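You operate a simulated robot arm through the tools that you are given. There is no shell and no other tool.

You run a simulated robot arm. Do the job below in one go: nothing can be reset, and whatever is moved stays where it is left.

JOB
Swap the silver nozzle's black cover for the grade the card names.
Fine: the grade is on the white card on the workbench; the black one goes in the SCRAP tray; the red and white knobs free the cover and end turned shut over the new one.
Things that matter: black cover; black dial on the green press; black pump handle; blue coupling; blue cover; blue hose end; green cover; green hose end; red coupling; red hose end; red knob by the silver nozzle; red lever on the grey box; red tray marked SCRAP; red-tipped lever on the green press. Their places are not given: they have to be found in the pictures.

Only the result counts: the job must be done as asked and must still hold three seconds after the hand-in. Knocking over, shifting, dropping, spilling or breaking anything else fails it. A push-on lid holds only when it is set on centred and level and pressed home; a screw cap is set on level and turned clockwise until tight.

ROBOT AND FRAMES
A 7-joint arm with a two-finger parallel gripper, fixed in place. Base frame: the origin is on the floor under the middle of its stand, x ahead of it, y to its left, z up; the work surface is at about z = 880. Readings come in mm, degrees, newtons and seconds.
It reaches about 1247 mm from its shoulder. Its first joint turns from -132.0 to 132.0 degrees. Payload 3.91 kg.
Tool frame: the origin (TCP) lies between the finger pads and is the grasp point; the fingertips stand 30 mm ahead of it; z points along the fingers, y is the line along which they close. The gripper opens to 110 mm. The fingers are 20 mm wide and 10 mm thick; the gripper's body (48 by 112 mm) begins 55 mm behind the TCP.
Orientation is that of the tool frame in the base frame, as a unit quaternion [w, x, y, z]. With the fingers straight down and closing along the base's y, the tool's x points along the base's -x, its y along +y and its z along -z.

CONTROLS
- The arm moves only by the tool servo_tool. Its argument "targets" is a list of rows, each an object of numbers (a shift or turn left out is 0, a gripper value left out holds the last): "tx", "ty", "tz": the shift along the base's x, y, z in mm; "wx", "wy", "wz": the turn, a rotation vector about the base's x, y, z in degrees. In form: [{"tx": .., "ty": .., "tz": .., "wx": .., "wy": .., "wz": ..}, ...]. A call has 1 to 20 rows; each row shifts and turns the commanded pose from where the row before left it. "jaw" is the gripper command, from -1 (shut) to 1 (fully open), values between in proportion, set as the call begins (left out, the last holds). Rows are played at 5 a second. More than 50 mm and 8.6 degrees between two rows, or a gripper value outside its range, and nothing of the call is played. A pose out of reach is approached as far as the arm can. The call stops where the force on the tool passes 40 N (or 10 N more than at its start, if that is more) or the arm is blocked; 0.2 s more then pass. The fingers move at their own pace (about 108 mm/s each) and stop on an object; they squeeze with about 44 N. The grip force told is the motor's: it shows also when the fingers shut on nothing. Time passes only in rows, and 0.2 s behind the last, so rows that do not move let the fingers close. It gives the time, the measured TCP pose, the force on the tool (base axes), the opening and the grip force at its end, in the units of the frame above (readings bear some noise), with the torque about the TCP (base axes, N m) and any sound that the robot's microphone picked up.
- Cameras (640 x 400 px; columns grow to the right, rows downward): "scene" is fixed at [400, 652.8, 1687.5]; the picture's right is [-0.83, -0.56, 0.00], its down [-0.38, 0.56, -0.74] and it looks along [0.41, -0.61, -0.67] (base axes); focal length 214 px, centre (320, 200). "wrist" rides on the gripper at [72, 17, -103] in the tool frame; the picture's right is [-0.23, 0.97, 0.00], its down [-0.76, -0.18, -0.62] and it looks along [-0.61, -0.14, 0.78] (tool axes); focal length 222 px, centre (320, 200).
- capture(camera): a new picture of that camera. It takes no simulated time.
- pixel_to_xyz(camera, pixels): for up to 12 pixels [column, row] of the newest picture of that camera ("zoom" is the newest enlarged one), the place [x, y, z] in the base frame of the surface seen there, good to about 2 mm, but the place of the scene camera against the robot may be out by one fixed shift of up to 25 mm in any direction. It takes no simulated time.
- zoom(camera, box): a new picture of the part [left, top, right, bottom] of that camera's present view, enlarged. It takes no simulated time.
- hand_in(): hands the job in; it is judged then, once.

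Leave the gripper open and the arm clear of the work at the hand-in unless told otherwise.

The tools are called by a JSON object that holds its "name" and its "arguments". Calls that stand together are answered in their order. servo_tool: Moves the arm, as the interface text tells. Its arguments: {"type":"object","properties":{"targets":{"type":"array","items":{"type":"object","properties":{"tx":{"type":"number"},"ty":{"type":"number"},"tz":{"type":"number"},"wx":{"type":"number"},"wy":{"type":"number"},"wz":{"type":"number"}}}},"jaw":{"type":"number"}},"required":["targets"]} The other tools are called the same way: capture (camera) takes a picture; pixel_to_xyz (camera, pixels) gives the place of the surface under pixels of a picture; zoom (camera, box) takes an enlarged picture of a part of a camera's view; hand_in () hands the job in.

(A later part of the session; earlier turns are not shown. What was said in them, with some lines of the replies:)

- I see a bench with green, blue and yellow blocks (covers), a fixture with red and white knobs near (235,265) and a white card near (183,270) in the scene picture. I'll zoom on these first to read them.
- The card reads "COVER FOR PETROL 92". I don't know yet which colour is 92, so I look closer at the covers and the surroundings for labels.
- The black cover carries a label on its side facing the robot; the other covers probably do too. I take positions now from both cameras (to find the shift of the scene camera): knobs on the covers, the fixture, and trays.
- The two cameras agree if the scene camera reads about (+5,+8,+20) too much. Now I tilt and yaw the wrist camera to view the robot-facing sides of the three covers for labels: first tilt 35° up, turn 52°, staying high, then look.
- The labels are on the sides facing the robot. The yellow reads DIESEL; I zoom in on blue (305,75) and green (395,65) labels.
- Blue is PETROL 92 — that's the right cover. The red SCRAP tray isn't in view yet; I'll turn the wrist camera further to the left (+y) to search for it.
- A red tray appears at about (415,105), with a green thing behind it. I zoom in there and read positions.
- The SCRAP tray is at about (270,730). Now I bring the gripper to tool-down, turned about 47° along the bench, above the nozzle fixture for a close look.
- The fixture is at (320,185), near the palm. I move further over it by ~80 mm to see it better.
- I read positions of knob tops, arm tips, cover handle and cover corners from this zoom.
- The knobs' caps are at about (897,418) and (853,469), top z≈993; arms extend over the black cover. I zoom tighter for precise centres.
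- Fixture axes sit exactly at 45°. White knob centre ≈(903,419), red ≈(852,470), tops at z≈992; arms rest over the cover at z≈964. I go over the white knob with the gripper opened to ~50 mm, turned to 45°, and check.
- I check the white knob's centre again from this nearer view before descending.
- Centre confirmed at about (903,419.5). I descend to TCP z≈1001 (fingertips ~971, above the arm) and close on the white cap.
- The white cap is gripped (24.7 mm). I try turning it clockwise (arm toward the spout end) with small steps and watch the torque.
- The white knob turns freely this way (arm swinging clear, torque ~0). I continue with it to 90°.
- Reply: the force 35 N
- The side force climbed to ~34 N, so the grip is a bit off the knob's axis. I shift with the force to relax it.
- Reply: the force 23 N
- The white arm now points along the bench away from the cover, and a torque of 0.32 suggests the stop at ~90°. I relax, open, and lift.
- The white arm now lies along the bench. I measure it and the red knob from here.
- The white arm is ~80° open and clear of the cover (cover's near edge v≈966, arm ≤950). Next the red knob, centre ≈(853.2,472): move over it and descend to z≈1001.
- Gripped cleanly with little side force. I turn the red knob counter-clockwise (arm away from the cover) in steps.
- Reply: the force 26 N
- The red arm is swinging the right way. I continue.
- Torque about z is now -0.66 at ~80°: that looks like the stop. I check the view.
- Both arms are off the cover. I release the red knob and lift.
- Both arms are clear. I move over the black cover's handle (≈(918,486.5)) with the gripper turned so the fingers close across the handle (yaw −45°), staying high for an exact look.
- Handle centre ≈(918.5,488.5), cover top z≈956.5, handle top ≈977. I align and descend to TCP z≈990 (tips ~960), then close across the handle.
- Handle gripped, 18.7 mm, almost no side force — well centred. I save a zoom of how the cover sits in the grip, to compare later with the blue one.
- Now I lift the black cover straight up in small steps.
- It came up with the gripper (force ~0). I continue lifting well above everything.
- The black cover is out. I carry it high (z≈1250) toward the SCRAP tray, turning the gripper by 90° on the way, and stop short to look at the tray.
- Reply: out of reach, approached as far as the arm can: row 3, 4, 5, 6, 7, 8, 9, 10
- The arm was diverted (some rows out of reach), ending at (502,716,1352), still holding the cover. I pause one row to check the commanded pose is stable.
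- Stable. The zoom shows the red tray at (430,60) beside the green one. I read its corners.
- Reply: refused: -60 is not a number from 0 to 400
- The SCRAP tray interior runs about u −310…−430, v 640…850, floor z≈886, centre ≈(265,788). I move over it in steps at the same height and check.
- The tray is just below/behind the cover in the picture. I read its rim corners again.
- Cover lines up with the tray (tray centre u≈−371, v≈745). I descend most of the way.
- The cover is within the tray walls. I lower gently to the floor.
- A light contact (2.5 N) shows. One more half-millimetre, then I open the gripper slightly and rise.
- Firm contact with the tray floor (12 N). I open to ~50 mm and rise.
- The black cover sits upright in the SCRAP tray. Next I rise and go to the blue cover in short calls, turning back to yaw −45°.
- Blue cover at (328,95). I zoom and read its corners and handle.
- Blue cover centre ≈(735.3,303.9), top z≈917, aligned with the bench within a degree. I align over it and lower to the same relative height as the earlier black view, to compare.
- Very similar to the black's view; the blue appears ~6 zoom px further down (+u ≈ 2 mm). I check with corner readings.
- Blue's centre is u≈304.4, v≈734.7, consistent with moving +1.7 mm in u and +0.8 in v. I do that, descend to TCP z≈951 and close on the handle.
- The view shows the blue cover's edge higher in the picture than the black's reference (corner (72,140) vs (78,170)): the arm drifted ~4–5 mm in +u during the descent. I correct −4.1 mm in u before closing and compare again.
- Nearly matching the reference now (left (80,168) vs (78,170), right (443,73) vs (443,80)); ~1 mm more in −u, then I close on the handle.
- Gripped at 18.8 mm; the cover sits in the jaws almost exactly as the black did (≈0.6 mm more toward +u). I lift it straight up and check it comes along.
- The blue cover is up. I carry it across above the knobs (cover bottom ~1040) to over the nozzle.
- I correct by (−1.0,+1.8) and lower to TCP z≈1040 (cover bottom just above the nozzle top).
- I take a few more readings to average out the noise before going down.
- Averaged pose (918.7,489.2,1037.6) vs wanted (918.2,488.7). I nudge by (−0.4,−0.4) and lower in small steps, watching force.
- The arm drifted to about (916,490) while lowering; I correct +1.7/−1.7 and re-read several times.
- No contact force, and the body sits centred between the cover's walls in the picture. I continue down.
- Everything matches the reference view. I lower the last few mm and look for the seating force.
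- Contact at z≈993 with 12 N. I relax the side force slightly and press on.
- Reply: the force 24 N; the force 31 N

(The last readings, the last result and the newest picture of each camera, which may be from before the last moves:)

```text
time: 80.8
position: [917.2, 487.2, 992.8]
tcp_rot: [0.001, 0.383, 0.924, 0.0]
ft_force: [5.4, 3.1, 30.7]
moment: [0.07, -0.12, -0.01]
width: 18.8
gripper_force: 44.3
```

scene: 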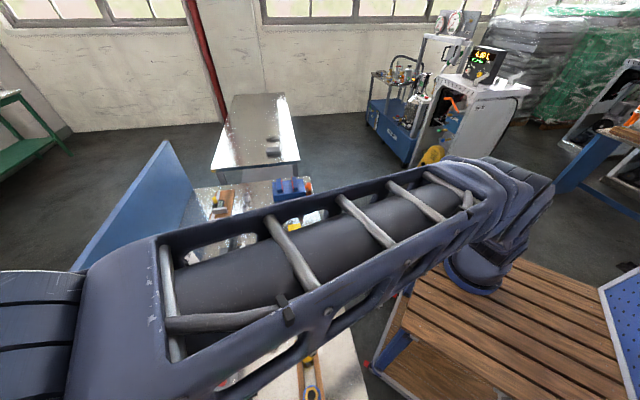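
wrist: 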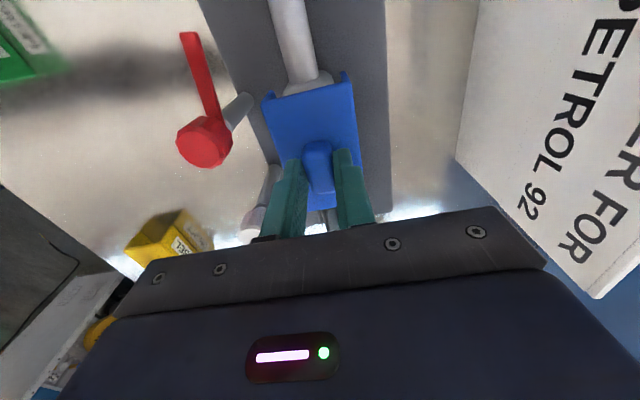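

The position holds at z≈993 while the force rises to 31 N: a hard stop, where I'd expect "home". I check the picture.

{"name": "capture", "arguments": {"camera": "wrist"}}

{"name": "zoom", "arguments": {"camera": "wrist", "box": [240, 60, 400, 160]}}

{"name": "pixel_to_xyz", "arguments": {"camera": "zoom", "pixels": [[90, 185], [435, 92], [130, 300], [465, 300], [275, 140], [200, 250], [400, 200], [320, 335], [60, 300], [550, 200], [250, 80], [300, 250]]}}

{"name": "zoom", "arguments": {"camera": "scene", "box": [205, 225, 265, 295]}}

```text
taken
```

wrist: 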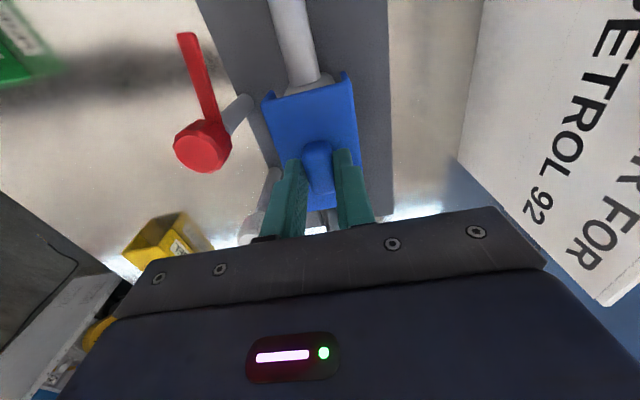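

```text
4.00 times, centred on (320, 110) of wrist
```

zoom: 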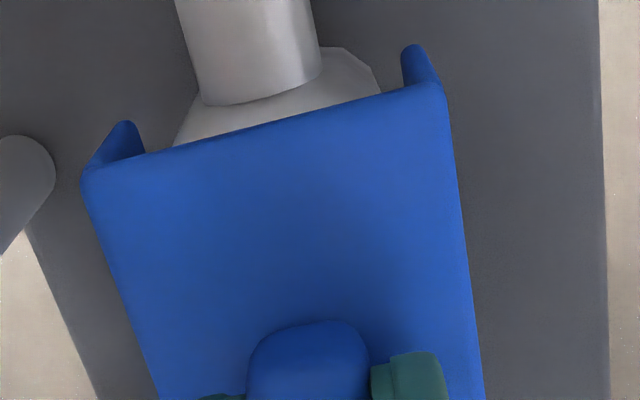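

```text
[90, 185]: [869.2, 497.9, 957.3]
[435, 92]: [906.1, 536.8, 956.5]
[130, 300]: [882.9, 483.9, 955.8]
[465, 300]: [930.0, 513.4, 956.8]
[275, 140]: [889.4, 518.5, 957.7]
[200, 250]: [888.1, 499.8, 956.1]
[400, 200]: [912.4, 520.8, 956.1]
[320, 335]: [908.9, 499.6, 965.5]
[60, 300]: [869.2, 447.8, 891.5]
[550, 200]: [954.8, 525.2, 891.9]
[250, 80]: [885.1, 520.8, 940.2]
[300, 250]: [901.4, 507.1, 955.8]
```

```text
5.71 times, centred on (235, 260) of scene
```

zoom: 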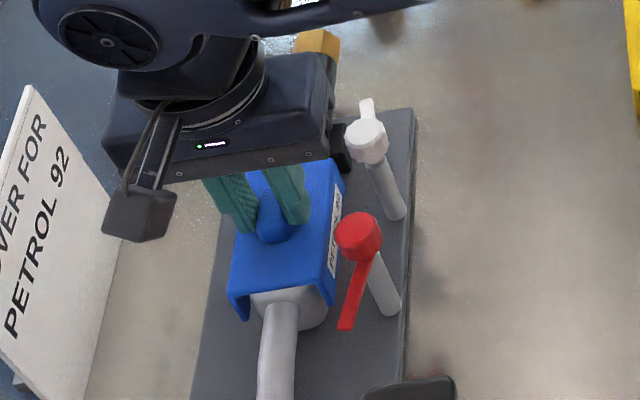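

The blue cover's top is at z≈956.5 and level — same as the black one was — and its corners match the reference. One more small press, then relax, open and rise.

{"name": "servo_tool", "arguments": {"targets": [{"tz": -0.3}, {}, {}]}}

{"name": "servo_tool", "arguments": {"targets": [{"tz": 0.8}, {"tz": 0.8}, {}]}}

{"name": "servo_tool", "arguments": {"jaw": -0.35, "targets": [{}, {}, {}]}}

{"name": "servo_tool", "arguments": {"targets": [{"tz": 10}, {"tz": 20}, {"tz": 40}, {"tz": 30}, {}]}}

{"name": "capture", "arguments": {"camera": "wrist"}}

{"name": "zoom", "arguments": {"camera": "wrist", "box": [220, 30, 400, 190]}}

```text
time: 81.6
position: [916.8, 488.4, 992.1]
tcp_rot: [0.0, 0.383, 0.924, 0.0]
ft_force: [3.7, 2.5, 36.3]
moment: [0.05, -0.08, 0.01]
width: 18.8
gripper_force: 44.0
```

```text
time: 82.4
position: [917.5, 487.9, 993.0]
tcp_rot: [0.0, 0.382, 0.924, -0.001]
ft_force: [-3.3, -2.5, 24.9]
moment: [-0.11, 0.07, 0.03]
width: 18.9
gripper_force: 43.5
```

```text
time: 83.2
position: [917.4, 488.1, 991.8]
tcp_rot: [0.0, 0.383, 0.924, -0.001]
ft_force: [1.3, -0.4, 0.6]
moment: [0.0, 0.01, -0.02]
width: 35.7
gripper_force: 0.0
```

```text
time: 84.4
position: [917.7, 486.7, 1093.5]
tcp_rot: [0.0, 0.382, 0.924, -0.001]
ft_force: [0.5, -0.3, -0.9]
moment: [-0.01, 0.03, 0.01]
width: 35.7
gripper_force: 0.0
```

```text
taken
```

wrist: 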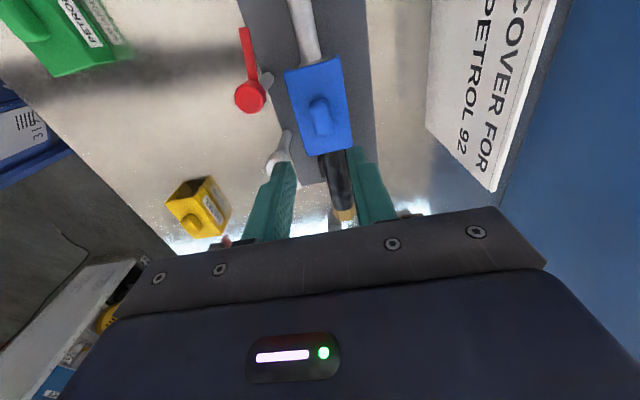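

```text
2.50 times, centred on (310, 110) of wrist
```

zoom: 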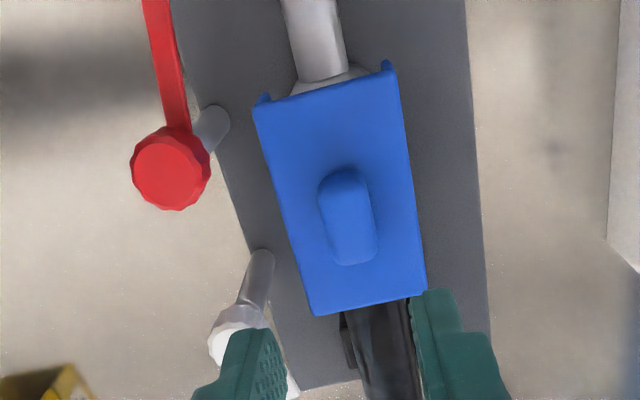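

The blue cover stays seated. I verify its height and level at the four corners.

{"name": "pixel_to_xyz", "arguments": {"camera": "zoom", "pixels": [[262, 112], [390, 80], [420, 284], [315, 308], [300, 200], [400, 200], [345, 190], [350, 250], [340, 290], [325, 100]]}}

{"name": "zoom", "arguments": {"camera": "scene", "box": [205, 225, 265, 295]}}

```text
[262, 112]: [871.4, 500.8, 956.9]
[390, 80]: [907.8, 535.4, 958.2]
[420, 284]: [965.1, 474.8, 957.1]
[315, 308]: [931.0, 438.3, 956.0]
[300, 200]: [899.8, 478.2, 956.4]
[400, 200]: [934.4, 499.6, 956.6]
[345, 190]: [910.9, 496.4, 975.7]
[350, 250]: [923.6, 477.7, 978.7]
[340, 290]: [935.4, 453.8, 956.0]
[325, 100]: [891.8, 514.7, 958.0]
```

```text
5.71 times, centred on (235, 260) of scene
```

zoom: 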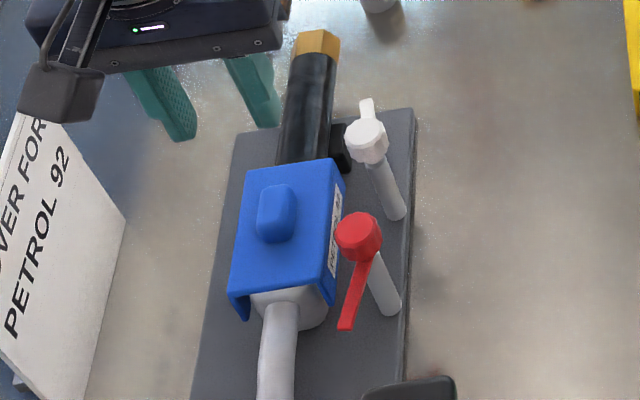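

The cover is level and home (corners 956–958). Now I close the white knob first: go over its centre (903.5,421.3) with ~50 mm opening at yaw −45°.

{"name": "servo_tool", "arguments": {"jaw": -0.1, "targets": [{"tx": -7, "ty": -33}, {"tx": -7, "ty": -33}, {}]}}

{"name": "servo_tool", "arguments": {"targets": [{}]}}

{"name": "capture", "arguments": {"camera": "wrist"}}

{"name": "zoom", "arguments": {"camera": "wrist", "box": [260, 60, 400, 180]}}

```text
time: 85.2
position: [904.2, 422.1, 1091.9]
tcp_rot: [0.0, 0.382, 0.924, 0.0]
ft_force: [0.5, 0.3, 0.1]
moment: [-0.02, 0.0, 0.0]
width: 49.3
gripper_force: 0.0
```

```text
time: 85.6
position: [904.0, 421.8, 1090.2]
tcp_rot: [0.0, 0.383, 0.924, 0.0]
ft_force: [0.3, 0.4, -0.4]
moment: [0.05, 0.0, -0.02]
width: 49.5
gripper_force: 0.0
```

```text
taken
```

wrist: 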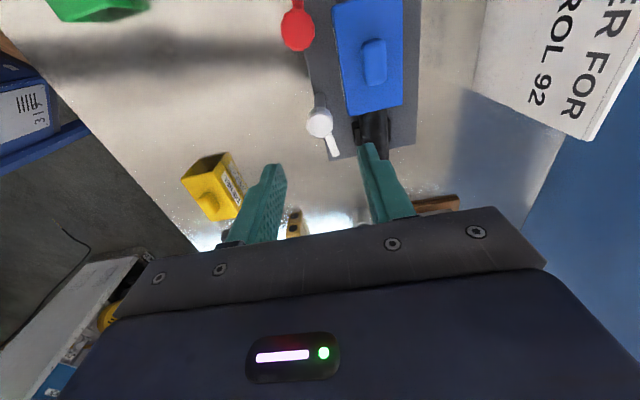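

```text
3.33 times, centred on (330, 120) of wrist
```

zoom: 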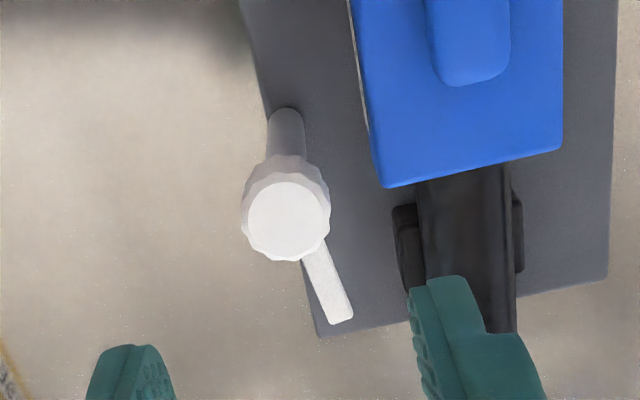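

{"name": "servo_tool", "arguments": {"targets": [{"tx": -0.5, "ty": -0.6, "tz": -30}, {"tz": -30}, {}]}}

{"name": "servo_tool", "arguments": {"targets": [{}]}}

{"name": "servo_tool", "arguments": {"targets": [{}]}}

{"name": "capture", "arguments": {"camera": "wrist"}}

{"name": "zoom", "arguments": {"camera": "wrist", "box": [260, 60, 400, 180]}}

```text
time: 86.4
position: [906.1, 421.7, 1032.0]
tcp_rot: [0.0, 0.383, 0.924, 0.0]
ft_force: [1.0, -0.2, -1.0]
moment: [-0.02, -0.04, 0.0]
width: 49.8
gripper_force: 0.0
```

```text
time: 86.8
position: [905.0, 421.7, 1030.9]
tcp_rot: [0.0, 0.383, 0.924, 0.001]
ft_force: [-0.4, -0.1, 0.3]
moment: [0.01, 0.01, 0.02]
width: 49.5
gripper_force: 0.1
```

```text
time: 87.2
position: [905.1, 421.6, 1031.0]
tcp_rot: [0.0, 0.383, 0.924, 0.0]
ft_force: [-0.5, 0.0, 0.0]
moment: [0.01, 0.0, -0.01]
width: 49.4
gripper_force: 0.1
```

```text
taken
```

wrist: 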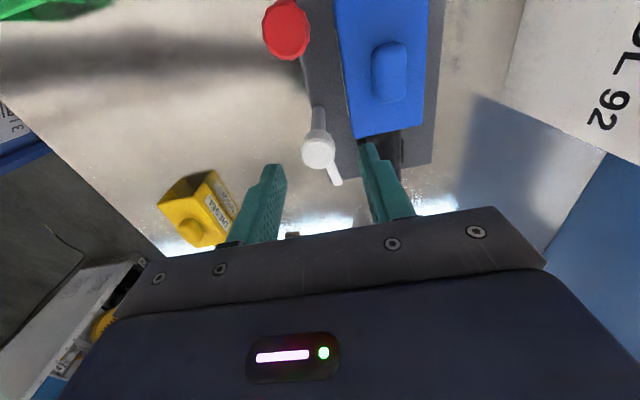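

```text
3.33 times, centred on (330, 120) of wrist
```

zoom: 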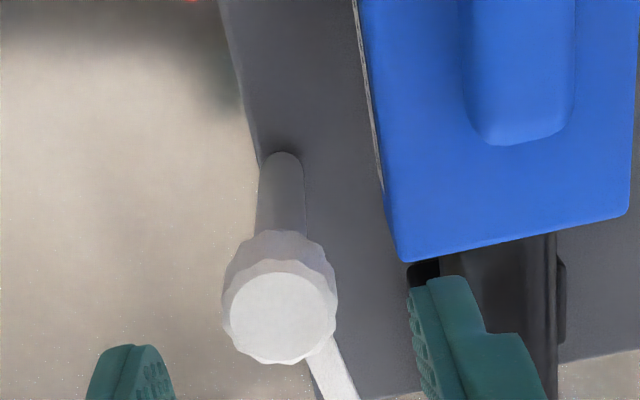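

{"name": "pixel_to_xyz", "arguments": {"camera": "zoom", "pixels": [[282, 317], [240, 315], [328, 315], [282, 280], [282, 355], [260, 300], [305, 335], [340, 375], [345, 385]]}}

```text
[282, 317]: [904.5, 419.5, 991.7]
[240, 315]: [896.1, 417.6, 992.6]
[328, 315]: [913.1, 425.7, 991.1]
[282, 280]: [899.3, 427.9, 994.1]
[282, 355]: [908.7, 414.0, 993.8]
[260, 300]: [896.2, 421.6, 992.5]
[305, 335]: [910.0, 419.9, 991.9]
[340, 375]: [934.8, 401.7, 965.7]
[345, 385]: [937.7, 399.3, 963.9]
```

Knob centre ≈(904.4,420.7). I adjust, descend to z≈1000 and grip.

{"name": "servo_tool", "arguments": {"targets": [{"tx": -0.9, "ty": -0.8, "tz": -15}, {"tz": -15}, {}]}}

{"name": "servo_tool", "arguments": {"jaw": -1, "targets": [{}, {}, {}]}}

{"name": "capture", "arguments": {"camera": "wrist"}}

```text
time: 88.0
position: [904.7, 420.8, 1002.7]
tcp_rot: [0.0, 0.383, 0.924, 0.0]
ft_force: [0.6, -1.6, 0.9]
moment: [-0.01, -0.01, -0.03]
width: 49.4
gripper_force: 0.1
```

```text
time: 88.8
position: [904.4, 421.2, 1003.1]
tcp_rot: [0.001, 0.382, 0.924, 0.0]
ft_force: [-3.9, -1.4, 0.3]
moment: [-0.1, 0.0, 0.01]
width: 24.3
gripper_force: 45.3
```

```text
taken
```

wrist: 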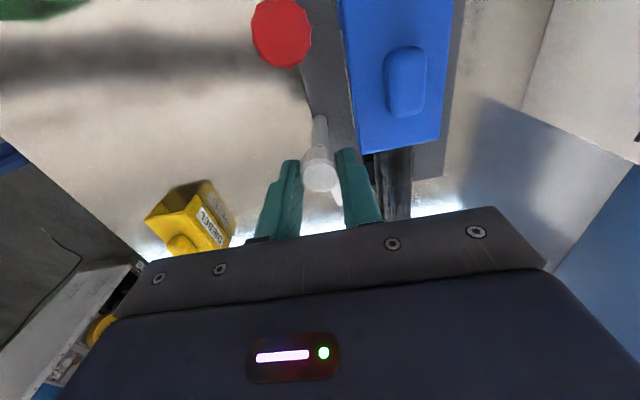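

Gripped. I turn the white knob counter-clockwise back toward shut, in 5° steps with relaxing of side forces.

{"name": "servo_tool", "arguments": {"targets": [{"wz": 5, "tx": -0.2}, {"wz": 5}, {"wz": 5}, {"wz": 5}]}}

```text
time: 89.8
position: [905.1, 421.0, 1003.2]
tcp_rot: [0.001, 0.216, 0.976, 0.0]
ft_force: [12.4, 2.2, 1.5]
moment: [0.46, 0.02, 0.01]
width: 24.1
gripper_force: 45.2
```

{"name": "servo_tool", "arguments": {"targets": [{"tx": 0.6, "ty": 0.1}, {"wz": 5}, {"wz": 5}, {"wz": 5}, {"wz": 5}]}}

```text
time: 91.0
position: [904.0, 421.8, 1002.9]
tcp_rot: [0.0, 0.043, 0.999, 0.001]
ft_force: [11.2, -0.1, 6.9]
moment: [-0.01, -1.03, 0.02]
width: 24.1
gripper_force: 44.8
```

{"name": "servo_tool", "arguments": {"targets": [{"tx": 0.5, "tz": 0.3}, {"wz": 5}, {"wz": 5}, {"wz": 5}]}}

{"name": "zoom", "arguments": {"camera": "scene", "box": [205, 225, 265, 295]}}

```text
time: 92.0
position: [904.8, 420.7, 1003.2]
tcp_rot: [0.0, -0.089, 0.996, 0.0]
ft_force: [10.0, 2.7, 2.7]
moment: [0.19, 0.58, 0.01]
width: 24.1
gripper_force: 44.9
```

```text
5.71 times, centred on (235, 260) of scene
```

zoom: 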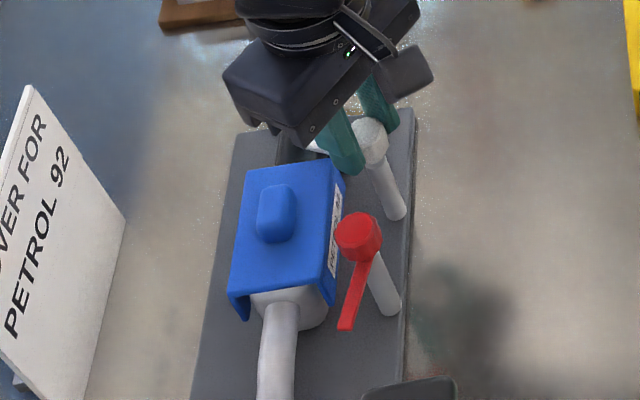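

{"name": "servo_tool", "arguments": {"targets": [{"tx": 0.4, "ty": 0.1}, {"wz": 5}, {"wz": 5}, {"wz": 5}]}}

{"name": "servo_tool", "arguments": {"targets": [{"wz": 4}, {"wz": 4}, {}]}}

{"name": "zoom", "arguments": {"camera": "scene", "box": [205, 225, 265, 295]}}

```text
time: 93.0
position: [904.0, 420.4, 1003.0]
tcp_rot: [0.0, -0.217, 0.976, 0.0]
ft_force: [-2.9, -1.9, 2.3]
moment: [0.15, -0.33, -0.01]
width: 24.4
gripper_force: 44.7
```

```text
time: 93.8
position: [904.3, 421.5, 1002.2]
tcp_rot: [-0.001, -0.284, 0.959, -0.001]
ft_force: [-6.7, -7.2, -6.9]
moment: [0.45, -0.77, 0.02]
width: 24.3
gripper_force: 45.0
```

```text
5.71 times, centred on (235, 260) of scene
```

zoom: 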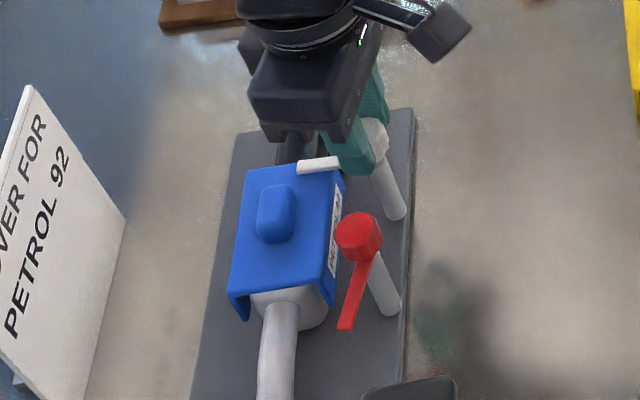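

The white arm is over the cover now. I look at its angle in the wrist view.

{"name": "capture", "arguments": {"camera": "wrist"}}

{"name": "zoom", "arguments": {"camera": "wrist", "box": [250, 100, 450, 240]}}

```text
taken
```

wrist: 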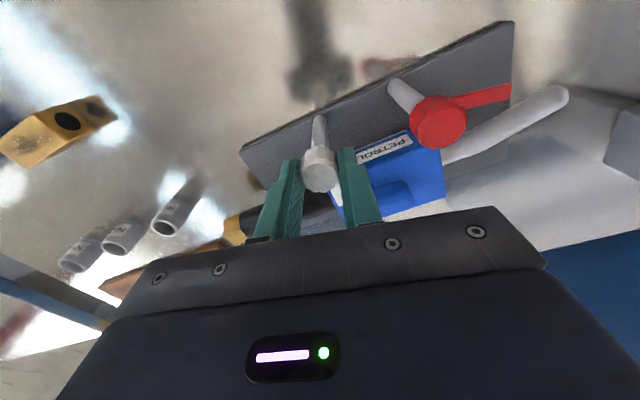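

```text
2.86 times, centred on (350, 170) of wrist
```

zoom: 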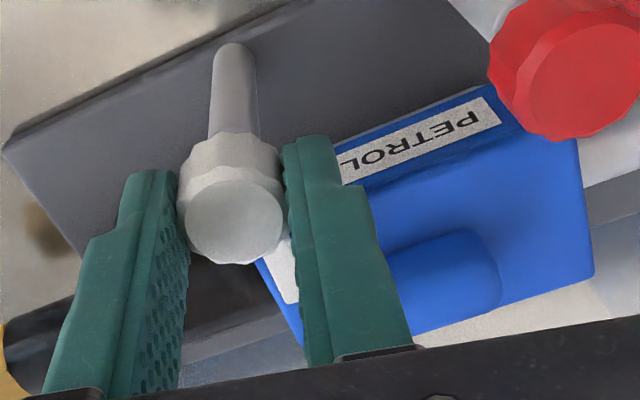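

I turn a few more degrees to feel for the stop.

{"name": "servo_tool", "arguments": {"targets": [{"tx": -0.3, "ty": -0.3, "tz": -0.3}, {"wz": 3}, {}]}}

{"name": "servo_tool", "arguments": {"targets": [{"wz": 3}, {}]}}

```text
time: 94.6
position: [903.9, 422.0, 1002.3]
tcp_rot: [0.0, -0.309, 0.951, 0.001]
ft_force: [-5.3, 1.4, -3.3]
moment: [-0.14, 0.38, -0.46]
width: 24.5
gripper_force: 45.0
```

```text
time: 95.2
position: [903.4, 422.3, 1002.6]
tcp_rot: [0.001, -0.333, 0.943, 0.001]
ft_force: [0.4, 5.6, -3.6]
moment: [0.46, -0.42, -0.65]
width: 24.5
gripper_force: 44.6
```

The torque rose to −0.65: the white knob is at its shut stop. I open and lift, then look.

{"name": "servo_tool", "arguments": {"jaw": -0.1, "targets": [{}, {}, {}, {"tz": 20}, {"tz": 30}, {"tz": 40}, {}]}}

{"name": "capture", "arguments": {"camera": "wrist"}}

{"name": "zoom", "arguments": {"camera": "wrist", "box": [250, 70, 450, 210]}}

```text
time: 96.8
position: [904.1, 419.5, 1093.7]
tcp_rot: [0.001, -0.335, 0.942, 0.0]
ft_force: [0.2, -0.1, -0.2]
moment: [-0.01, 0.05, 0.0]
width: 49.2
gripper_force: 0.1
```

```text
taken
```

wrist: 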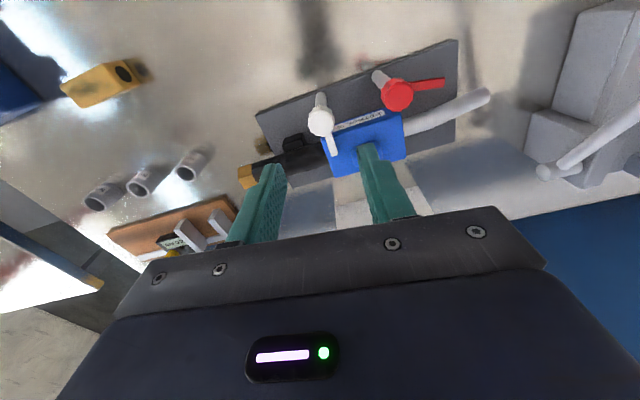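

```text
2.86 times, centred on (350, 140) of wrist
```

zoom: 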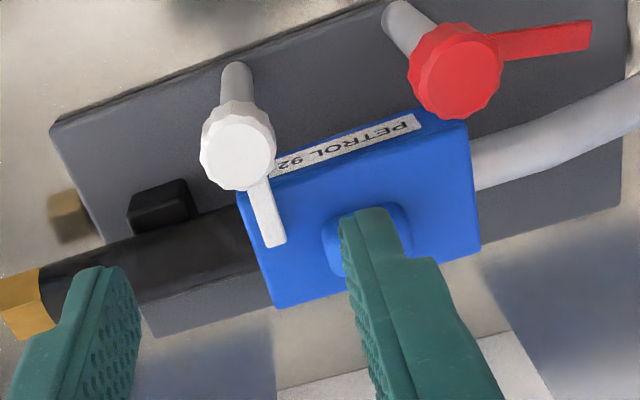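

White is shut over the blue cover. I measure the white arm's direction and the red knob's centre.

{"name": "pixel_to_xyz", "arguments": {"camera": "zoom", "pixels": [[240, 158], [274, 240], [262, 205], [464, 78], [428, 80], [500, 78], [464, 48], [464, 110], [588, 38], [540, 45]]}}

```text
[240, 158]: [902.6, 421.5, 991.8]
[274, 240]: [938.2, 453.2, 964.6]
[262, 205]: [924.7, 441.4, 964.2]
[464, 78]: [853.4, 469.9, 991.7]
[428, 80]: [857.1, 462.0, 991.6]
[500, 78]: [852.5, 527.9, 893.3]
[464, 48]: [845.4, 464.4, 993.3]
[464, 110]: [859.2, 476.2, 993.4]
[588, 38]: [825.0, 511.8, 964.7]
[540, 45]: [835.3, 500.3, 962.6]
```

White shut (arm at ~44°, as originally). Now I move over the red knob, centre ≈(853.5,471.6), and descend partway.

{"name": "servo_tool", "arguments": {"targets": [{"tx": -25, "ty": 26}, {"tx": -25.3, "ty": 25.8}, {"tz": -30}, {"tz": -30}, {}]}}

{"name": "servo_tool", "arguments": {"targets": [{}]}}

{"name": "servo_tool", "arguments": {"targets": [{}]}}

{"name": "capture", "arguments": {"camera": "wrist"}}

{"name": "zoom", "arguments": {"camera": "wrist", "box": [260, 80, 420, 200]}}

```text
time: 98.0
position: [855.1, 473.7, 1032.3]
tcp_rot: [0.0, -0.333, 0.943, 0.0]
ft_force: [-0.1, -0.2, -0.1]
moment: [-0.01, 0.01, 0.03]
width: 49.7
gripper_force: 0.0
```

```text
time: 98.4
position: [854.3, 474.1, 1032.0]
tcp_rot: [0.0, -0.335, 0.942, -0.001]
ft_force: [0.2, -0.4, 0.0]
moment: [-0.01, -0.03, 0.03]
width: 49.4
gripper_force: 0.1
```

```text
time: 98.8
position: [854.1, 472.5, 1031.9]
tcp_rot: [0.001, -0.334, 0.943, 0.0]
ft_force: [-0.2, -0.3, 0.7]
moment: [0.0, 0.0, -0.01]
width: 49.5
gripper_force: 0.0
```

```text
taken
```

wrist: 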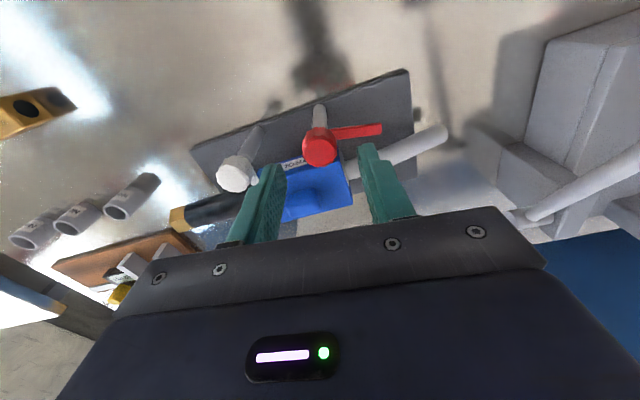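

```text
3.33 times, centred on (340, 140) of wrist
```

zoom: 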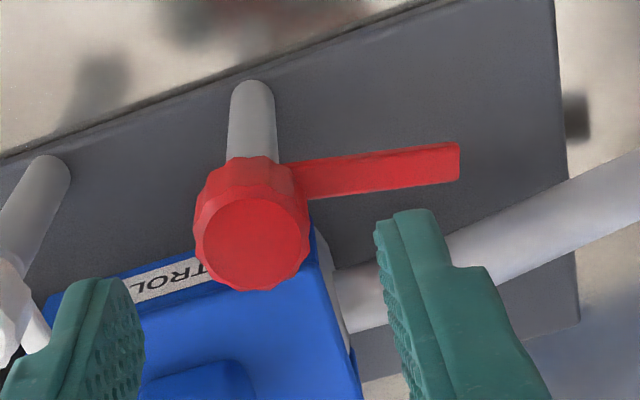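

{"name": "servo_tool", "arguments": {"targets": [{"tx": -0.8, "ty": -1.4, "tz": -15}, {"tz": -15}, {}]}}

{"name": "servo_tool", "arguments": {"jaw": -1, "targets": [{}, {}, {}]}}

```text
time: 99.6
position: [854.0, 472.6, 1002.3]
tcp_rot: [0.0, -0.333, 0.943, 0.001]
ft_force: [0.6, 0.2, 0.9]
moment: [0.02, 0.01, -0.01]
width: 49.5
gripper_force: 0.1
```

```text
time: 100.4
position: [853.3, 472.3, 1002.6]
tcp_rot: [0.0, -0.334, 0.943, 0.0]
ft_force: [-3.0, 3.7, -1.7]
moment: [-0.12, -0.36, -0.01]
width: 24.6
gripper_force: 44.6
```

Gripped. I turn red clockwise toward shut in steps.

{"name": "servo_tool", "arguments": {"targets": [{"tx": -0.15, "ty": 0.15}, {"wz": -5}, {"wz": -5}, {"wz": -5}, {"wz": -5}]}}

```text
time: 101.6
position: [853.8, 473.7, 1003.4]
tcp_rot: [0.001, -0.163, 0.987, 0.0]
ft_force: [16.3, 17.3, 2.0]
moment: [1.08, -1.09, -0.02]
width: 24.5
gripper_force: 44.8
```

{"name": "servo_tool", "arguments": {"targets": [{"tx": 0.8, "ty": 0.8}, {"wz": -5}, {"wz": -5}, {"wz": -5}]}}

```text
time: 102.6
position: [852.8, 472.6, 1003.0]
tcp_rot: [-0.001, -0.034, 0.999, 0.0]
ft_force: [8.9, 5.1, 9.6]
moment: [0.4, 0.11, 0.01]
width: 24.6
gripper_force: 45.1
```

{"name": "servo_tool", "arguments": {"targets": [{"tx": 0.4, "ty": 0.3, "tz": 0.4}, {"wz": -5}, {"wz": -5}, {"wz": -5}]}}

```text
time: 103.6
position: [853.9, 472.9, 1002.4]
tcp_rot: [-0.001, 0.096, 0.995, -0.001]
ft_force: [-8.6, -9.9, 4.6]
moment: [0.18, 0.77, 0.01]
width: 24.3
gripper_force: 44.7
```

{"name": "servo_tool", "arguments": {"targets": [{"tx": -0.4, "ty": -0.5}, {"wz": -5}, {"wz": -5}, {"wz": -5}]}}

{"name": "zoom", "arguments": {"camera": "scene", "box": [205, 225, 265, 295]}}

```text
time: 104.6
position: [854.0, 471.6, 1003.4]
tcp_rot: [0.0, 0.226, 0.974, 0.0]
ft_force: [-4.5, -7.4, -2.3]
moment: [0.3, 0.2, -0.01]
width: 24.2
gripper_force: 45.3
```

```text
5.71 times, centred on (235, 260) of scene
```

zoom: 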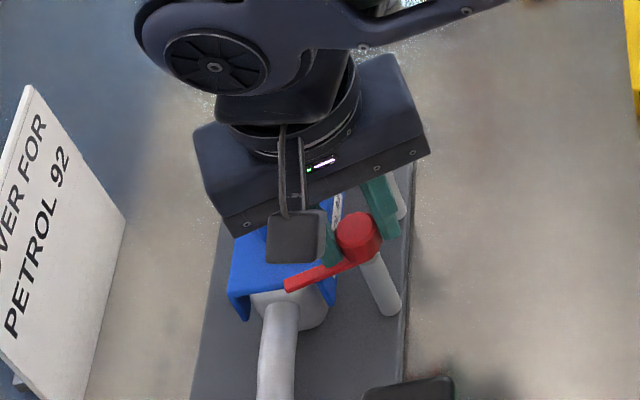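

65° done; I go on to feel the shut stop.

{"name": "servo_tool", "arguments": {"targets": [{"tx": -0.2, "ty": -0.4}, {"wz": -4}, {"wz": -4}, {"wz": -4}, {}]}}

{"name": "servo_tool", "arguments": {"targets": [{"wz": -3}, {}]}}

```text
time: 105.8
position: [852.4, 471.9, 1003.8]
tcp_rot: [0.0, 0.326, 0.945, 0.0]
ft_force: [0.7, 2.6, -7.1]
moment: [0.11, -0.74, -0.01]
width: 24.2
gripper_force: 44.5
```

```text
time: 106.4
position: [853.2, 471.6, 1003.6]
tcp_rot: [0.0, 0.35, 0.937, 0.0]
ft_force: [3.9, 2.9, -5.1]
moment: [0.9, 0.08, -0.02]
width: 24.3
gripper_force: 44.7
```

{"name": "servo_tool", "arguments": {"targets": [{"wz": -3}, {}]}}

{"name": "servo_tool", "arguments": {"targets": [{"wz": -3}, {}]}}

{"name": "capture", "arguments": {"camera": "wrist"}}

```text
time: 107.0
position: [853.2, 471.1, 1002.1]
tcp_rot: [0.0, 0.375, 0.927, -0.001]
ft_force: [-2.0, 2.2, -3.5]
moment: [-0.36, -0.24, 0.13]
width: 24.7
gripper_force: 44.6
```

```text
time: 107.6
position: [855.1, 470.6, 1002.4]
tcp_rot: [-0.001, 0.399, 0.917, 0.0]
ft_force: [-0.4, -2.3, -3.8]
moment: [0.06, 0.03, 0.22]
width: 24.3
gripper_force: 45.1
```

```text
taken
```

wrist: 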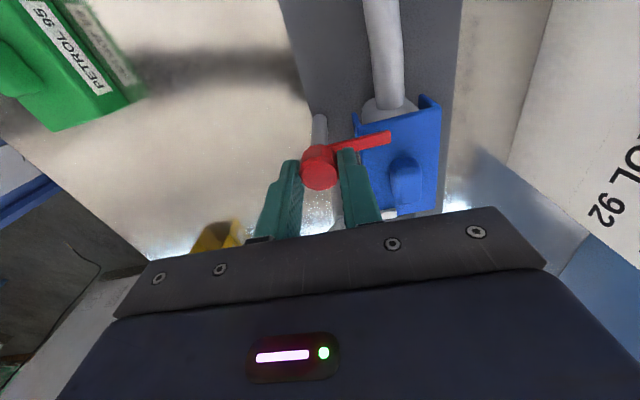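

Torque is starting to rise (0.22). Two more small steps to make sure it's at the stop.

{"name": "servo_tool", "arguments": {"targets": [{"wz": -3}, {}]}}

{"name": "servo_tool", "arguments": {"targets": [{"wz": -2}, {}]}}

{"name": "servo_tool", "arguments": {"jaw": -0.1, "targets": [{}, {}, {}, {"tz": 20}, {"tz": 30}, {"tz": 40}, {}]}}

{"name": "capture", "arguments": {"camera": "wrist"}}

{"name": "zoom", "arguments": {"camera": "wrist", "box": [260, 60, 420, 200]}}

```text
time: 108.2
position: [852.9, 471.4, 1003.0]
tcp_rot: [-0.001, 0.423, 0.906, 0.001]
ft_force: [-0.2, -1.0, -3.8]
moment: [0.22, 0.2, 0.67]
width: 24.3
gripper_force: 45.3
```

```text
time: 108.8
position: [853.4, 471.3, 1001.6]
tcp_rot: [0.0, 0.439, 0.899, 0.0]
ft_force: [-4.5, -6.8, -3.5]
moment: [-0.24, -0.02, 0.68]
width: 24.5
gripper_force: 44.8
```

```text
time: 110.4
position: [855.8, 471.2, 1094.3]
tcp_rot: [0.0, 0.439, 0.899, 0.0]
ft_force: [0.1, -0.1, 0.6]
moment: [0.0, -0.03, -0.01]
width: 49.4
gripper_force: 0.0
```

```text
taken
```

wrist: 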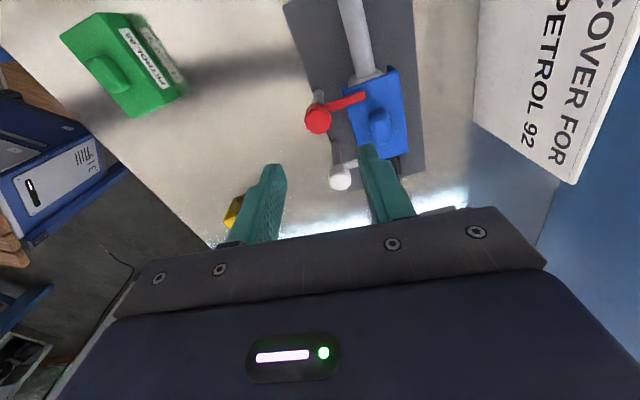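

```text
2.86 times, centred on (340, 130) of wrist
```

zoom: 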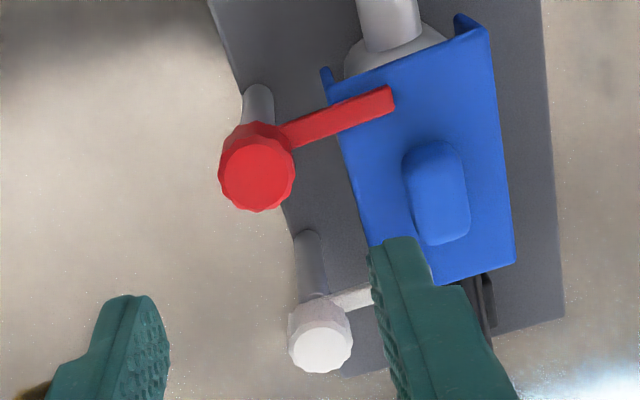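

Both arms lie over the blue cover. I rise and retreat clear toward the start area, then check everything from the pictures.

{"name": "pixel_to_xyz", "arguments": {"camera": "zoom", "pixels": [[257, 178], [388, 100], [340, 120], [318, 348], [360, 297], [345, 130], [480, 50], [500, 250], [350, 90], [430, 270]]}}

{"name": "servo_tool", "arguments": {"targets": [{"tz": 40}, {"tz": 40}, {"tz": 20, "tx": -30, "ty": -20, "wz": 5}, {"tx": -35, "ty": -25, "wz": 5}, {"tx": -35, "ty": -25, "wz": 5}, {"tx": -35, "ty": -25, "wz": 5}]}}

{"name": "capture", "arguments": {"camera": "scene"}}

{"name": "zoom", "arguments": {"camera": "scene", "box": [195, 220, 275, 310]}}

```text
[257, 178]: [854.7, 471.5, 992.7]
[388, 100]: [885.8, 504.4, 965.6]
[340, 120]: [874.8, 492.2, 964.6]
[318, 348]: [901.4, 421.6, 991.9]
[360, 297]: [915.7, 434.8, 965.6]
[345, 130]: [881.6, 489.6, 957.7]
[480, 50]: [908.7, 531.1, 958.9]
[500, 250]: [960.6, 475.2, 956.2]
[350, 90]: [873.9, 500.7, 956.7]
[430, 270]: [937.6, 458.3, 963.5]
```

```text
time: 111.8
position: [720.0, 376.8, 1193.3]
tcp_rot: [0.0, 0.275, 0.962, -0.001]
ft_force: [-0.3, 0.3, -1.3]
moment: [0.0, 0.06, 0.01]
width: 49.3
gripper_force: 0.0
```

```text
taken
```

scene: 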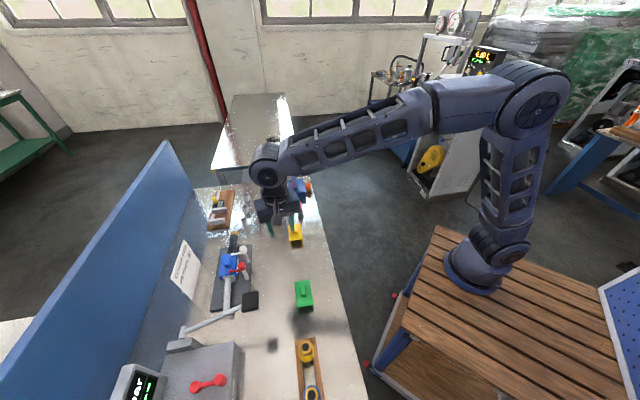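

```text
4.44 times, centred on (235, 265) of scene
```

zoom: 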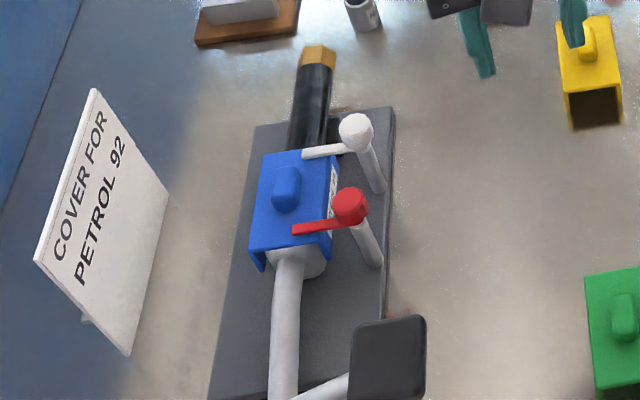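

The fixture looks just as at first, but with the blue cover: red arm at ~46°, white at ~44°, cover level. I open the gripper fully and move up and away, then take a last look.

{"name": "servo_tool", "arguments": {"jaw": 1, "targets": [{"tz": 30, "tx": -20, "ty": -10, "wz": 5}, {"tz": 30, "tx": -20, "ty": -10, "wz": 5}, {"tz": 30, "tx": -20, "ty": -10, "wz": 5}, {"tz": 10, "wz": 5}, {}, {}]}}

{"name": "capture", "arguments": {"camera": "scene"}}

{"name": "capture", "arguments": {"camera": "wrist"}}

{"name": "zoom", "arguments": {"camera": "wrist", "box": [240, 60, 500, 240]}}

```text
time: 113.2
position: [659.0, 346.9, 1292.1]
tcp_rot: [0.0, 0.104, 0.995, 0.0]
ft_force: [0.1, -0.1, 0.2]
moment: [0.02, -0.03, -0.01]
width: 109.9
gripper_force: 0.0
```

```text
taken
```

scene: 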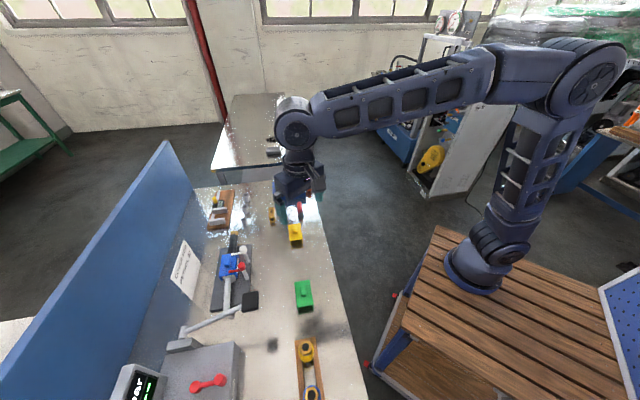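

```text
taken
```

wrist: 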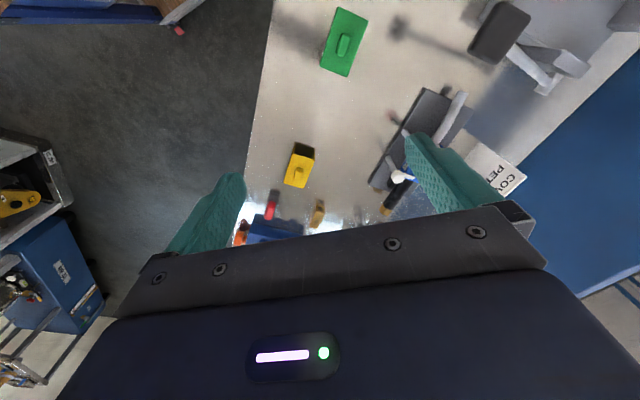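

```text
2.22 times, centred on (370, 150) of wrist
```

zoom: 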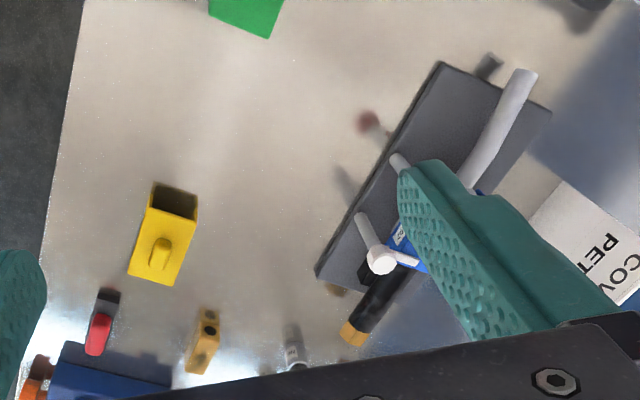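

Everything is in place:
- The blue PETROL 92 cover is seated level on the nozzle.
- The red and white knobs are both shut over it.
- The black cover is in the SCRAP tray.
- The gripper is open and the arm is clear.

I'm handing in now.

{"name": "hand_in", "arguments": {}}

```text
The job is handed in.
```

The black cover on the silver nozzle has been swapped for the blue one, and the job is handed in; I got no verdict back.

- **Grade:** the card reads "COVER FOR PETROL 92", and the blue cover is the one labelled PETROL 92.
- **Old cover:** the black cover is standing upright in the SCRAP tray.
- **New cover:** I pressed the blue cover down with about 36 N until it stopped. It sits level, at the same height the black one did. I heard no click, so I'm relying on the hard stop and the height to say it is fully home.
- **Knobs:** both are turned back to their stops, with their arms over the blue cover as they were at the start.
- **Arm:** the gripper is open and the arm is clear of the work.

While I was carrying the black cover, part of the path was out of reach and the arm went a different way than I commanded. It stayed high and kept hold of the cover. I saw nothing disturbed in the pictures I took afterwards.
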